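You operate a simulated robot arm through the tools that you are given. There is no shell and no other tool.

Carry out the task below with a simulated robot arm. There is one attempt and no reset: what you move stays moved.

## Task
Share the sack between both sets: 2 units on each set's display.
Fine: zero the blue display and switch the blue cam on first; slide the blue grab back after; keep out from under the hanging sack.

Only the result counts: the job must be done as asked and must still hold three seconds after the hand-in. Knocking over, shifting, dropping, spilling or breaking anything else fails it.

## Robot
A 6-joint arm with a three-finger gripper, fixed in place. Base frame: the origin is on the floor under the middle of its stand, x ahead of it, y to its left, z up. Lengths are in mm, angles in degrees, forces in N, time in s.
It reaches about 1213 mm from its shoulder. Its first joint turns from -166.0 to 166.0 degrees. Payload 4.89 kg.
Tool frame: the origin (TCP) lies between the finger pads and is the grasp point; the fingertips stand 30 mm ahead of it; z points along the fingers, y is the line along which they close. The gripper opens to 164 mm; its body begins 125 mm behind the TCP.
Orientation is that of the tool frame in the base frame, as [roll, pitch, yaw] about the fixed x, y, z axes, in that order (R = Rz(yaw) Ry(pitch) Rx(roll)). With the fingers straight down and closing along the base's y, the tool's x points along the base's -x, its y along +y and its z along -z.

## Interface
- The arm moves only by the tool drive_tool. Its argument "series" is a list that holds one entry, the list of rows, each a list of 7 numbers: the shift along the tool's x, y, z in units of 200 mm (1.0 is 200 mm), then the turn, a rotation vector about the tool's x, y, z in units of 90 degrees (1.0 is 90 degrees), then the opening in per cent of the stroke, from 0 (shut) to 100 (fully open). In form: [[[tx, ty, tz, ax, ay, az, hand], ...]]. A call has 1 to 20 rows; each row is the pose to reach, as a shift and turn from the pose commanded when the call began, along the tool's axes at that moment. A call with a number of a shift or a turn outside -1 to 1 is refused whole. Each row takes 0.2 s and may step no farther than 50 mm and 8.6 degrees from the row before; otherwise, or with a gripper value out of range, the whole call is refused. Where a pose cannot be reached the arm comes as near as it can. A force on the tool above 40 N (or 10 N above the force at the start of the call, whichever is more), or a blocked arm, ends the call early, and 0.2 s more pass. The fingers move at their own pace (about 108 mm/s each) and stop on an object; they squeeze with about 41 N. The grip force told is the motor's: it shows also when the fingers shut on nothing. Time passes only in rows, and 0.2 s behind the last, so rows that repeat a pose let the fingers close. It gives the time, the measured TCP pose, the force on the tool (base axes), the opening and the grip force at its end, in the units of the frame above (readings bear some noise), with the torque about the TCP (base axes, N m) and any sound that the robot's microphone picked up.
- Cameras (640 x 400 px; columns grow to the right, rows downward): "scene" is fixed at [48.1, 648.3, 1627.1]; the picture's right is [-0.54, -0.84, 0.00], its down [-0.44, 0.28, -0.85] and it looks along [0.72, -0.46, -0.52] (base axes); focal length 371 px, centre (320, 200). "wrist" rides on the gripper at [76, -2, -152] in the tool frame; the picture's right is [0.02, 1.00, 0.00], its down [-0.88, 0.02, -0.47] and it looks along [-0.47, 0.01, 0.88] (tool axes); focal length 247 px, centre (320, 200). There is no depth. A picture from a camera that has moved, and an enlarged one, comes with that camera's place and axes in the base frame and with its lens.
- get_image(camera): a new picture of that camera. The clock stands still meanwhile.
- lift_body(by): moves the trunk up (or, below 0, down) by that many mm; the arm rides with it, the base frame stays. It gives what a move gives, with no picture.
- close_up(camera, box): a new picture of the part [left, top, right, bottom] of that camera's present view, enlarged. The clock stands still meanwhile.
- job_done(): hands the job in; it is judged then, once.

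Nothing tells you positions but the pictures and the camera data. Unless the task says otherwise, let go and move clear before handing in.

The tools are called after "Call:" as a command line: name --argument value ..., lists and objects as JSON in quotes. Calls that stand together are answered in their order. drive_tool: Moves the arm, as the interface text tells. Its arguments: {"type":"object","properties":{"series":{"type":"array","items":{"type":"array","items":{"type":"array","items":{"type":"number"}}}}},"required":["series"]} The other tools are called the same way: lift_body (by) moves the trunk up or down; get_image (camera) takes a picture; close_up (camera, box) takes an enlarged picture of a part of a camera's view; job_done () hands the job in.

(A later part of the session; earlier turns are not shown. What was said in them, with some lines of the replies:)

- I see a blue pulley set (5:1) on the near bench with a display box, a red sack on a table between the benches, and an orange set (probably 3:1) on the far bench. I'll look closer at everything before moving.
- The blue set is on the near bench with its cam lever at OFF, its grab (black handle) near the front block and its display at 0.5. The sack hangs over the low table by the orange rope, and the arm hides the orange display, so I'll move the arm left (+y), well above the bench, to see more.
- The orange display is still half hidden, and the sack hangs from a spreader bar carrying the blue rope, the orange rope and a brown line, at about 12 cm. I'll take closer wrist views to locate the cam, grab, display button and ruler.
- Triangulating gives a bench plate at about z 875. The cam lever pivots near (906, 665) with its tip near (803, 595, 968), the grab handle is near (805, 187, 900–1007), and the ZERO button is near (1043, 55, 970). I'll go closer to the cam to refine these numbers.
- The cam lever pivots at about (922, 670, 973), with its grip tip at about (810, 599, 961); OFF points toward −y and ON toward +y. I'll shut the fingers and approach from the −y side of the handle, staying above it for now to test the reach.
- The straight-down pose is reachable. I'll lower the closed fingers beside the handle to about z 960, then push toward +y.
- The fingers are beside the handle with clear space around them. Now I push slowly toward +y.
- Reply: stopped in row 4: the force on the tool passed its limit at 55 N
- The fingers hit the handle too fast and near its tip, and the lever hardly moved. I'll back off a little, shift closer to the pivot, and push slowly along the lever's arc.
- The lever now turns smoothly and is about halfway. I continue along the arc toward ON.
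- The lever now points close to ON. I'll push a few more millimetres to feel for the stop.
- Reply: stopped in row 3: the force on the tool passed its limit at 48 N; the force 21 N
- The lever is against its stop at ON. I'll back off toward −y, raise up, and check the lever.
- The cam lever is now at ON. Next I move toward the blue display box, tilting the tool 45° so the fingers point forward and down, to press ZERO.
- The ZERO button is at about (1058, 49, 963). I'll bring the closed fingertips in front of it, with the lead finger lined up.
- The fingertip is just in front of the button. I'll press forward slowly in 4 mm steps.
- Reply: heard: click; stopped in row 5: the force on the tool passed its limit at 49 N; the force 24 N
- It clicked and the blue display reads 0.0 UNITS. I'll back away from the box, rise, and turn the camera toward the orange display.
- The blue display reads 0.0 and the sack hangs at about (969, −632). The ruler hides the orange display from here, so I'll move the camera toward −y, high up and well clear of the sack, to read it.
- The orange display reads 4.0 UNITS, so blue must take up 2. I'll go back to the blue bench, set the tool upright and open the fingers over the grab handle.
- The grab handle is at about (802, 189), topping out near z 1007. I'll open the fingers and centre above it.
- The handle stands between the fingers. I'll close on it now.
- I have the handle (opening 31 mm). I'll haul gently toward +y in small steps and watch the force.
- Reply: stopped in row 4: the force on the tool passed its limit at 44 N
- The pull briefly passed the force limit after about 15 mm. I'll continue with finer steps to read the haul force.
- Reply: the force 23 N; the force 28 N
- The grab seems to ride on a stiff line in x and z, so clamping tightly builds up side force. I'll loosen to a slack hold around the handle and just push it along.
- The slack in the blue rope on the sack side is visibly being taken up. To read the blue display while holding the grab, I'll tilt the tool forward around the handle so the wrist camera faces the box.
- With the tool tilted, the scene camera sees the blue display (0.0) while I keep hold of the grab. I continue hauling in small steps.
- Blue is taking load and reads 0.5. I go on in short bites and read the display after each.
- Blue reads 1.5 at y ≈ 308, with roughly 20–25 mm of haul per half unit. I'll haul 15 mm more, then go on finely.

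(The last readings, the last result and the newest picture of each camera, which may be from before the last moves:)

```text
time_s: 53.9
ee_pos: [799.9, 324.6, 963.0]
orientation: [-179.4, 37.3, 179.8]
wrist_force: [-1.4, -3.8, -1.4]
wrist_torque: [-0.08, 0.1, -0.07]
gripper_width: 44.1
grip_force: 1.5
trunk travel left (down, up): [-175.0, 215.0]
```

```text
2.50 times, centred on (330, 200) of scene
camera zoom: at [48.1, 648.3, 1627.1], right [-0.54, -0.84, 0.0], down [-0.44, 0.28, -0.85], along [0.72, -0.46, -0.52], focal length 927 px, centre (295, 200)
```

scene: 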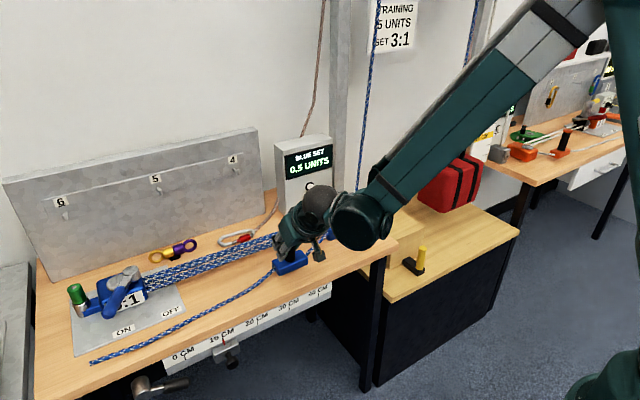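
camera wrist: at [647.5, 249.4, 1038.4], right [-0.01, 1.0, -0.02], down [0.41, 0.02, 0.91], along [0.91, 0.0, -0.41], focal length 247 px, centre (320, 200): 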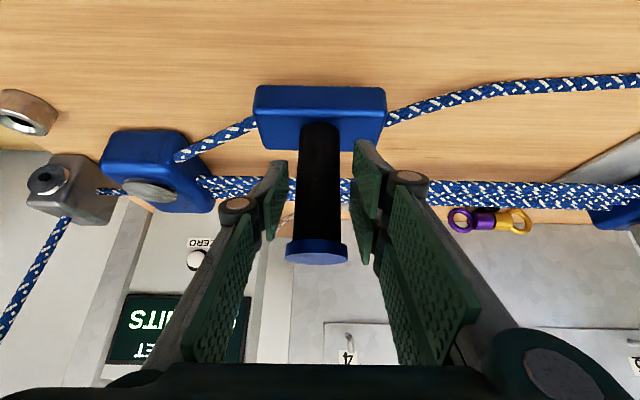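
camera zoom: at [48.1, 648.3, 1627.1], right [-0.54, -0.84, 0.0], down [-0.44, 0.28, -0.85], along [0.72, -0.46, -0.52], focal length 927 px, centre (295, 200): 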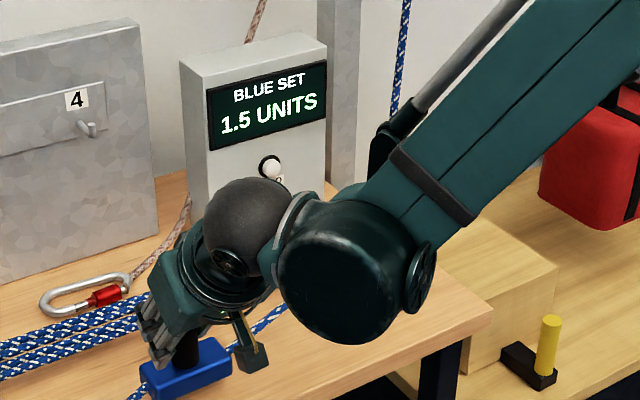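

Call:
drive_tool --series '[[[0, 0.01, 0, 0, 0, 0, 26], [0, 0.015, 0, 0, 0, 0, 26], [0, 0.015, 0, 0, 0, 0, 26]]]'

Call:
close_up --camera "scene" --box '[260, 140, 340, 200]'

```text
time_s: 54.7
ee_pos: [801.6, 327.3, 964.1]
orientation: [-179.4, 37.3, 179.8]
wrist_force: [1.9, -3.9, -3.1]
wrist_torque: [-0.08, -0.07, 0.04]
gripper_width: 44.8
grip_force: 2.0
trunk travel left (down, up): [-175.0, 215.0]
```

```text
6.67 times, centred on (300, 170) of scene
camera zoom: at [48.1, 648.3, 1627.1], right [-0.54, -0.84, 0.0], down [-0.44, 0.28, -0.85], along [0.72, -0.46, -0.52], focal length 2471 px, centre (453, 400)
```

zoom: 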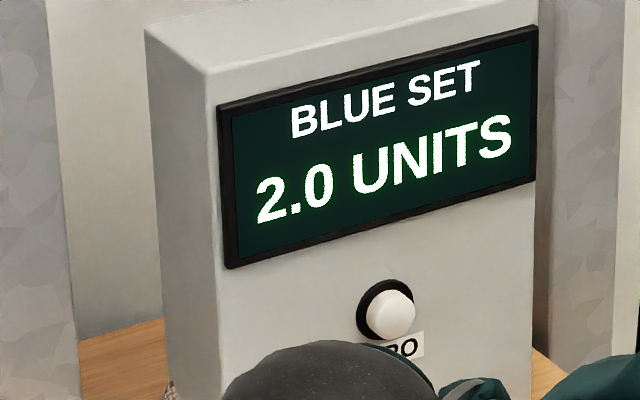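

Blue just switched to 2.0, which I take as about 1.75 true. I'll haul about 9 mm more to reach the middle of the 2.0 range.

Call:
drive_tool --series '[[[0, 0.01, 0, 0, 0, 0, 26], [0, 0.02, 0, 0, 0, 0, 26], [0, 0.03, 0, 0, 0, 0, 26], [0, 0.042, 0, 0, 0, 0, 26], [0, 0.042, 0, 0, 0, 0, 26]]]'

Call:
close_up --camera "scene" --box '[260, 140, 340, 200]'

Call:
get_image --camera "scene"

```text
time_s: 55.9
ee_pos: [800.7, 335.5, 964.1]
orientation: [-179.4, 37.3, 179.8]
wrist_force: [3.7, -6.0, 2.2]
wrist_torque: [-0.15, -0.1, 0.09]
gripper_width: 45.1
grip_force: 2.7
trunk travel left (down, up): [-175.0, 215.0]
```

```text
6.67 times, centred on (300, 170) of scene
camera zoom: at [48.1, 648.3, 1627.1], right [-0.54, -0.84, 0.0], down [-0.44, 0.28, -0.85], along [0.72, -0.46, -0.52], focal length 2471 px, centre (453, 400)
```

zoom: 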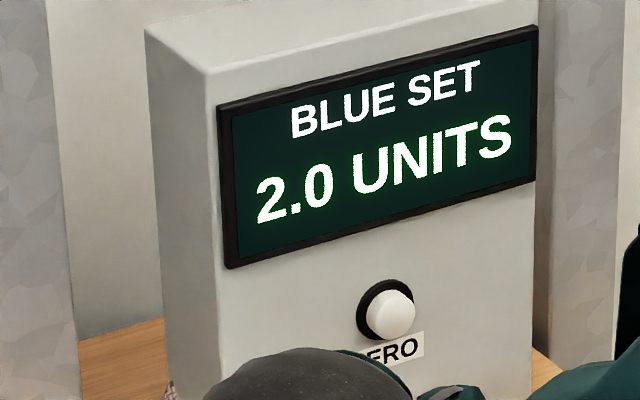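

```text
taken
```

scene: 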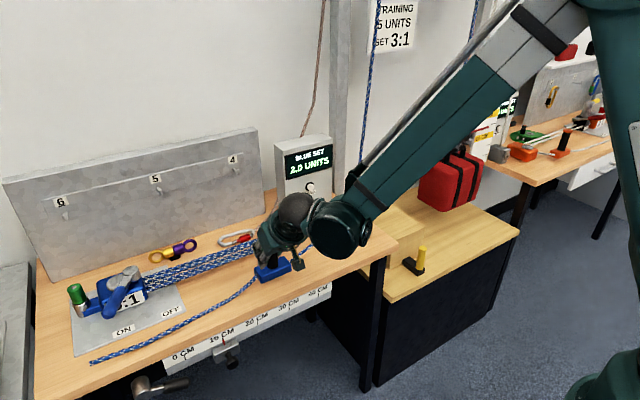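

Blue still reads 2.0. I'll back the finger off the handle a few millimetres so the cam takes the load, wait, and see whether the reading holds.

Call:
drive_tool --series '[[[0, -0.01, 0, 0, 0, 0, 28], [0, -0.02, 0, 0, 0, 0, 28], [0, -0.025, 0, 0, 0, 0, 28], [0, -0.025, 0, 0, 0, 0, 28], [0, -0.025, 0, 0, 0, 0, 28], [0, -0.025, 0, 0, 0, 0, 28], [0, -0.025, 0, 0, 0, 0, 28], [0, -0.025, 0, 0, 0, 0, 28]]]'

Call:
close_up --camera "scene" --box '[260, 140, 340, 200]'

Call:
get_image --camera "wrist"

```text
time_s: 57.7
ee_pos: [801.3, 330.5, 963.0]
orientation: [-179.4, 37.3, 179.8]
wrist_force: [-0.1, -0.3, 0.0]
wrist_torque: [0.01, 0.05, -0.02]
gripper_width: 46.0
grip_force: 0.0
trunk travel left (down, up): [-175.0, 215.0]
```

```text
6.67 times, centred on (300, 170) of scene
camera zoom: at [48.1, 648.3, 1627.1], right [-0.54, -0.84, 0.0], down [-0.44, 0.28, -0.85], along [0.72, -0.46, -0.52], focal length 2471 px, centre (453, 400)
```

zoom: 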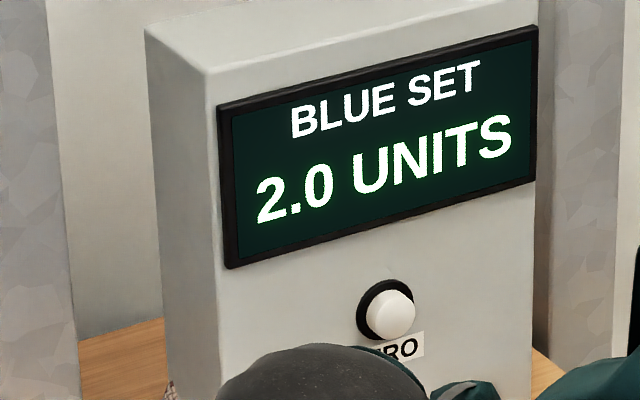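

```text
taken
camera wrist: at [649.1, 331.1, 1037.0], right [-0.01, 1.0, -0.02], down [0.41, 0.02, 0.91], along [0.91, 0.0, -0.41], focal length 247 px, centre (320, 200)
```

wrist: 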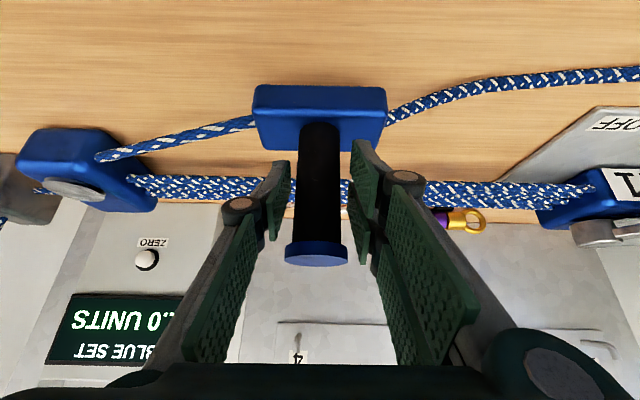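

Blue holds 2.0 on the cam with nothing touching the handle. Now I slide the grab back toward −y, slowly, watching the display.

Call:
drive_tool --series '[[[0, -0.02, 0, 0, 0, 0, 28], [0, -0.04, 0, 0, 0, 0, 28], [0, -0.06, 0, 0, 0, 0, 28], [0, -0.085, 0, 0, 0, 0, 28], [0, -0.11, 0, 0, 0, 0, 28], [0, -0.135, 0, 0, 0, 0, 28], [0, -0.16, 0, 0, 0, 0, 28], [0, -0.185, 0, 0, 0, 0, 28], [0, -0.21, 0, 0, 0, 0, 28], [0, -0.21, 0, 0, 0, 0, 28]]]'

Call:
close_up --camera "scene" --box '[240, 120, 400, 290]'

Call:
get_image --camera "wrist"

```text
time_s: 59.9
ee_pos: [800.4, 288.3, 963.3]
orientation: [-179.4, 37.3, 179.8]
wrist_force: [-0.4, 1.4, 1.2]
wrist_torque: [0.03, 0.05, 0.01]
gripper_width: 46.1
grip_force: 0.3
trunk travel left (down, up): [-175.0, 215.0]
```

```text
2.35 times, centred on (320, 205) of scene
camera zoom: at [48.1, 648.3, 1627.1], right [-0.54, -0.84, 0.0], down [-0.44, 0.28, -0.85], along [0.72, -0.46, -0.52], focal length 872 px, centre (320, 188)
```

zoom: 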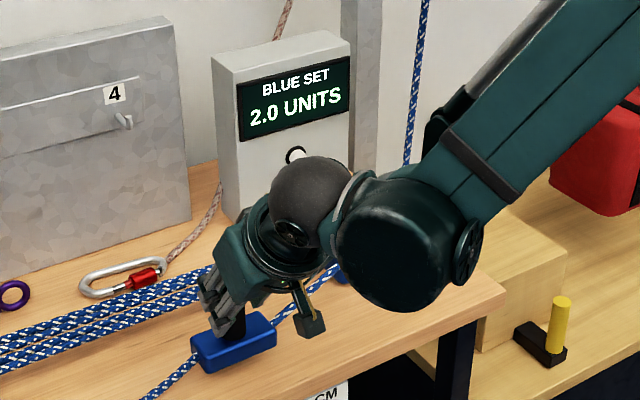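

```text
taken
camera wrist: at [648.2, 289.1, 1037.4], right [-0.01, 1.0, -0.02], down [0.41, 0.02, 0.91], along [0.91, 0.0, -0.41], focal length 247 px, centre (320, 200)
```

wrist: 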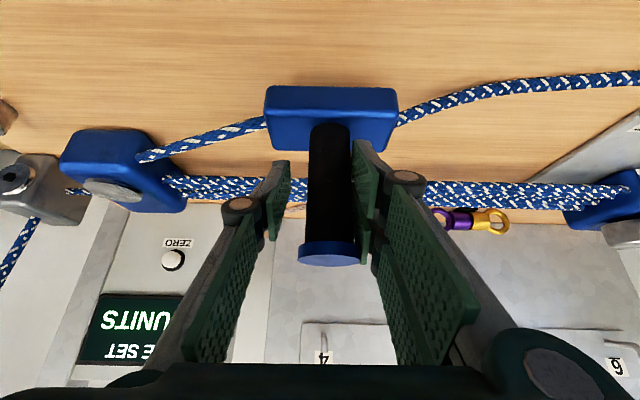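

Call:
drive_tool --series '[[[0, -0.04, 0, 0, 0, 0, 28], [0, -0.08, 0, 0, 0, 0, 28], [0, -0.12, 0, 0, 0, 0, 28], [0, -0.16, 0, 0, 0, 0, 28], [0, -0.2, 0, 0, 0, 0, 28], [0, -0.24, 0, 0, 0, 0, 28], [0, -0.28, 0, 0, 0, 0, 28], [0, -0.32, 0, 0, 0, 0, 28], [0, -0.36, 0, 0, 0, 0, 28], [0, -0.4, 0, 0, 0, 0, 28], [0, -0.44, 0, 0, 0, 0, 28], [0, -0.47, 0, 0, 0, 0, 28], [0, -0.5, 0, 0, 0, 0, 28], [0, -0.52, 0, 0, 0, 0, 28], [0, -0.52, 0, 0, 0, 0, 28]]]'

Call:
close_up --camera "scene" --box '[240, 120, 400, 290]'

Call:
get_image --camera "wrist"

```text
time_s: 63.1
ee_pos: [797.9, 183.0, 963.6]
orientation: [-179.4, 37.3, 179.8]
wrist_force: [1.0, 0.8, -0.3]
wrist_torque: [0.01, 0.02, 0.01]
gripper_width: 46.5
grip_force: 0.8
trunk travel left (down, up): [-175.0, 215.0]
```

```text
2.35 times, centred on (320, 205) of scene
camera zoom: at [48.1, 648.3, 1627.1], right [-0.54, -0.84, 0.0], down [-0.44, 0.28, -0.85], along [0.72, -0.46, -0.52], focal length 872 px, centre (320, 188)
```

zoom: 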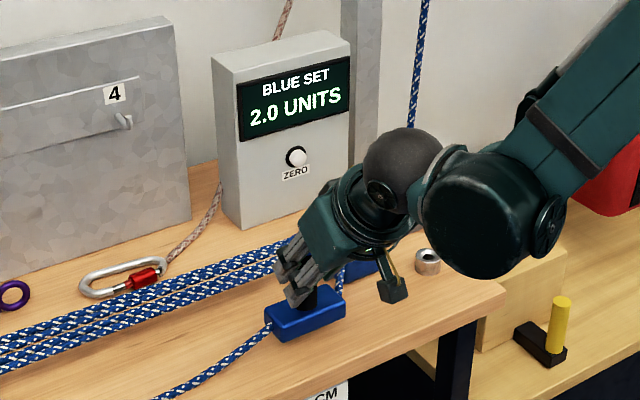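

```text
taken
camera wrist: at [646.6, 184.6, 1038.1], right [-0.01, 1.0, -0.02], down [0.41, 0.02, 0.91], along [0.91, 0.0, -0.41], focal length 247 px, centre (320, 200)
```

wrist: 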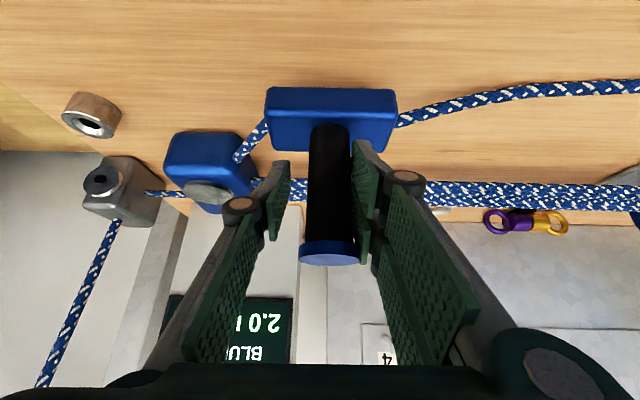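

The grab is back at its start and blue still reads 2.0. I'll centre the hand, open it wider, retreat from the handle, then go check the orange display.

Call:
drive_tool --series '[[[0, 0.02, 0, 0, 0, 0, 28], [0, 0.035, 0, 0, 0, 0, 45], [0, 0.035, 0, 0, 0, 0, 50], [0, 0.035, 0, 0, 0, 0, 50], [0, 0.035, -0.1, 0, 0, 0, 50], [0, 0.035, -0.25, 0, 0, 0, 50], [0, 0.035, -0.4, 0, 0, 0, 50], [0, 0.035, -0.6, 0, 0, 0, 50], [0, 0.035, -0.8, 0, 0, 0, 50], [0, 0.035, -0.95, 0, 0, 0, 50], [0, 0.035, -0.95, 0, 0, 0, 50]]]'

Call:
get_image --camera "wrist"

Call:
get_image --camera "scene"

```text
time_s: 65.5
ee_pos: [683.2, 196.4, 1117.4]
orientation: [-179.4, 37.4, 179.8]
wrist_force: [-0.5, 0.2, 0.5]
wrist_torque: [0.03, -0.07, 0.04]
gripper_width: 82.1
grip_force: 0.1
trunk travel left (down, up): [-175.0, 215.0]
```

```text
taken
camera wrist: at [531.2, 196.7, 1191.1], right [-0.01, 1.0, -0.02], down [0.41, 0.02, 0.91], along [0.91, 0.0, -0.41], focal length 247 px, centre (320, 200)
```

wrist: 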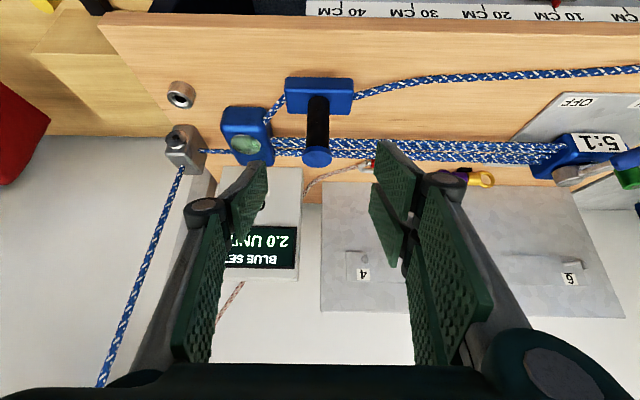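

```text
taken
```

scene: 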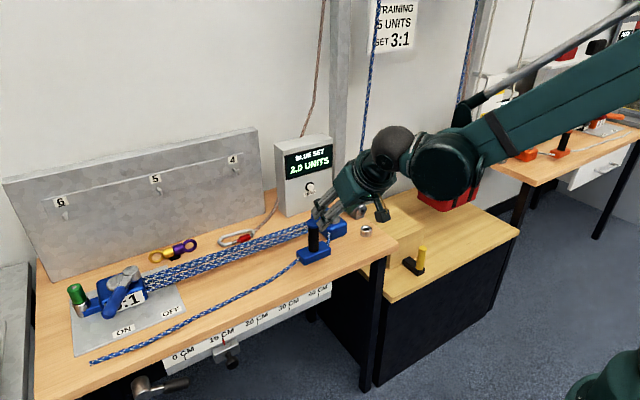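

Call:
drive_tool --series '[[[-0.018, -0.19, -0.024, 0, 0, 0, 0], [-0.036, -0.38, -0.048, 0, 0, 0, 0], [-0.055, -0.57, -0.071, 0, 0, 0, 0], [-0.073, -0.76, -0.095, 0, 0, 0, 0], [-0.091, -0.95, -0.119, 0, 0, 0, 0]]]'

Call:
drive_tool --series '[[[0.016, -0.19, -0.012, 0.027, 0, 0.035, 0], [0.032, -0.38, -0.024, 0.054, 0, 0.07, 0], [0.048, -0.57, -0.036, 0.081, 0, 0.106, 0], [0.064, -0.76, -0.048, 0.108, 0, 0.141, 0], [0.079, -0.95, -0.061, 0.135, 0, 0.176, 0], [0.079, -0.95, -0.061, 0.135, 0, 0.176, 0]]]'

Call:
get_image --camera "wrist"

Call:
get_image --camera "scene"

```text
time_s: 66.7
ee_pos: [685.9, 5.5, 1147.1]
orientation: [-179.4, 37.2, 179.8]
wrist_force: [0.1, 0.6, 0.6]
wrist_torque: [-0.07, 0.04, -0.06]
gripper_width: 0.1
grip_force: 41.1
trunk travel left (down, up): [-175.0, 215.0]
```

```text
time_s: 68.1
ee_pos: [660.1, -187.4, 1148.8]
orientation: [-179.3, 37.4, 159.8]
wrist_force: [-0.6, 0.0, 0.6]
wrist_torque: [0.0, 0.0, -0.01]
gripper_width: 0.1
grip_force: 40.8
trunk travel left (down, up): [-175.0, 215.0]
```

```text
taken
camera wrist: at [516.8, -134.1, 1222.7], right [0.34, 0.94, -0.02], down [0.4, -0.12, 0.91], along [0.86, -0.31, -0.41], focal length 247 px, centre (320, 200)
```

wrist: 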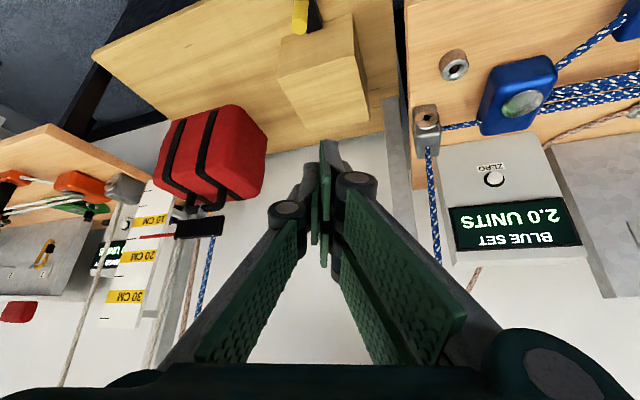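

```text
taken
```

scene: 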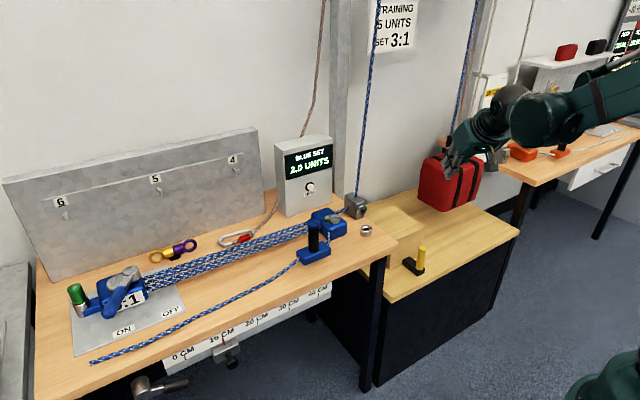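

Call:
drive_tool --series '[[[-0.049, -0.169, 0.037, 0, 0, 0, 0], [-0.098, -0.338, 0.075, 0, 0, 0, 0], [-0.147, -0.508, 0.112, 0, 0, 0, 0], [-0.196, -0.677, 0.15, 0, 0, 0, 0], [-0.245, -0.846, 0.187, 0, 0, 0, 0], [-0.245, -0.846, 0.187, 0, 0, 0, 0]]]'

Call:
get_image --camera "wrist"

Call:
close_up --camera "wrist" --box '[130, 200, 230, 280]'

```text
time_s: 69.5
ee_pos: [660.6, -368.9, 1150.2]
orientation: [-179.2, 37.4, 159.9]
wrist_force: [-0.1, -0.3, -0.4]
wrist_torque: [0.06, 0.02, 0.02]
gripper_width: 0.0
grip_force: 41.1
trunk travel left (down, up): [-175.0, 215.0]
```

```text
taken
camera wrist: at [516.8, -315.1, 1223.6], right [0.33, 0.94, -0.02], down [0.4, -0.12, 0.91], along [0.86, -0.31, -0.41], focal length 247 px, centre (320, 200)
```

wrist: 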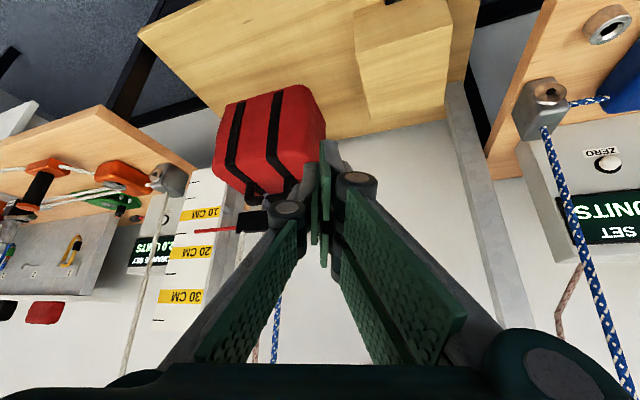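

```text
5.00 times, centred on (180, 240) of wrist
camera zoom: at [516.8, -315.1, 1223.6], right [0.33, 0.94, -0.02], down [0.4, -0.12, 0.91], along [0.86, -0.31, -0.41], focal length 1235 px, centre (1020, 0)
```

zoom: 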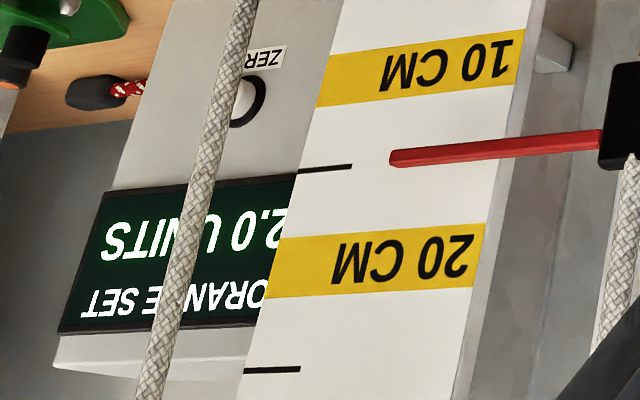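

Orange reads 2.0 UNITS. I'll wait a few seconds here, clear of the sack, to make sure both readings hold.

Call:
drive_tool --series '[[[0, 0, 0, 0, 0, 0, 0], [0, 0, 0, 0, 0, 0, 0], [0, 0, 0, 0, 0, 0, 0], [0, 0, 0, 0, 0, 0, 0], [0, 0, 0, 0, 0, 0, 0], [0, 0, 0, 0, 0, 0, 0], [0, 0, 0, 0, 0, 0, 0], [0, 0, 0, 0, 0, 0, 0], [0, 0, 0, 0, 0, 0, 0], [0, 0, 0, 0, 0, 0, 0], [0, 0, 0, 0, 0, 0, 0], [0, 0, 0, 0, 0, 0, 0], [0, 0, 0, 0, 0, 0, 0], [0, 0, 0, 0, 0, 0, 0], [0, 0, 0, 0, 0, 0, 0], [0, 0, 0, 0, 0, 0, 0], [0, 0, 0, 0, 0, 0, 0], [0, 0, 0, 0, 0, 0, 0], [0, 0, 0, 0, 0, 0, 0], [0, 0, 0, 0, 0, 0, 0]]]'

Call:
close_up --camera "wrist" --box '[130, 200, 230, 280]'

Call:
close_up --camera "scene" --box '[240, 120, 400, 290]'

Call:
get_image --camera "scene"

```text
time_s: 73.7
ee_pos: [660.7, -368.4, 1150.5]
orientation: [-179.2, 37.4, 159.8]
wrist_force: [0.9, -1.3, 0.4]
wrist_torque: [-0.01, 0.02, -0.01]
gripper_width: 0.0
grip_force: 40.8
trunk travel left (down, up): [-175.0, 215.0]
```

```text
5.00 times, centred on (180, 240) of wrist
camera zoom: at [516.6, -314.5, 1223.8], right [0.33, 0.94, -0.02], down [0.4, -0.12, 0.91], along [0.86, -0.31, -0.41], focal length 1235 px, centre (1020, 0)
```

zoom: 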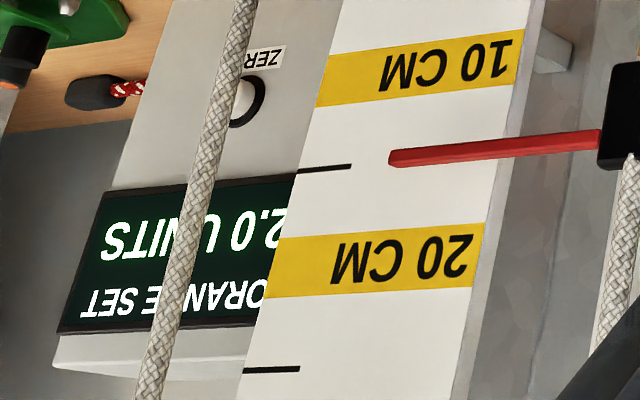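

```text
2.35 times, centred on (320, 205) of scene
camera zoom: at [48.1, 648.3, 1627.1], right [-0.54, -0.84, 0.0], down [-0.44, 0.28, -0.85], along [0.72, -0.46, -0.52], focal length 872 px, centre (320, 188)
```

zoom: 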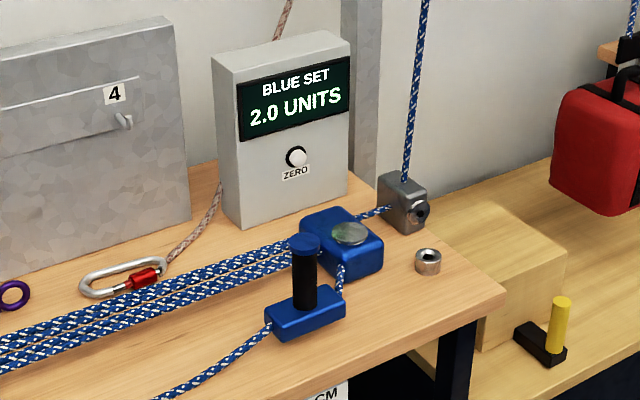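

```text
taken
```

scene: 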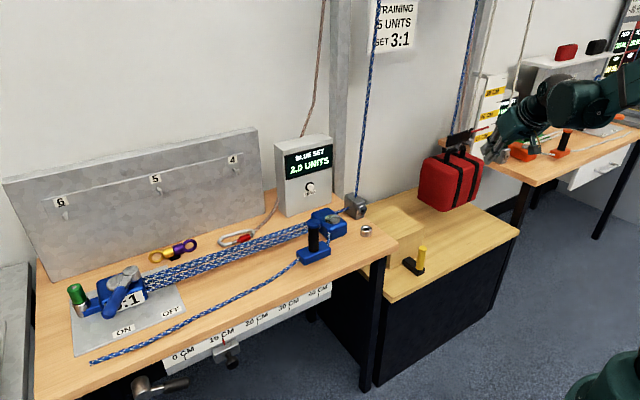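

Both displays have held 2.0 UNITS. The blue cam is ON, the grab is back at its start, the sack still hangs free, nothing else looks disturbed and the arm is clear. I'm handing in.

Call:
job_done

```text
The job is handed in.
```

The sack is now shared between both sets: the blue and orange displays each read 2.0 UNITS. I watched both for about four seconds before handing in, and neither changed.

- **Zero and cam first:** The blue display showed 0.5 with its rope slack, so I pressed ZERO until it read 0.0. I also turned the blue cam lever to ON before hauling.
- **Haul:** Orange read 4.0 at the start. I pulled the blue grab about 140 mm in small steps, stopping near the middle of the range where the display shows 2.0. The displays step in half units, so the exact load on each set could be slightly off 2.
- **After:** The cam held the load when I let go, and I slid the blue grab back to where it started.

The arm stayed out from under the sack throughout. In the last pictures nothing else looks moved, and the hand is empty and clear of everything.
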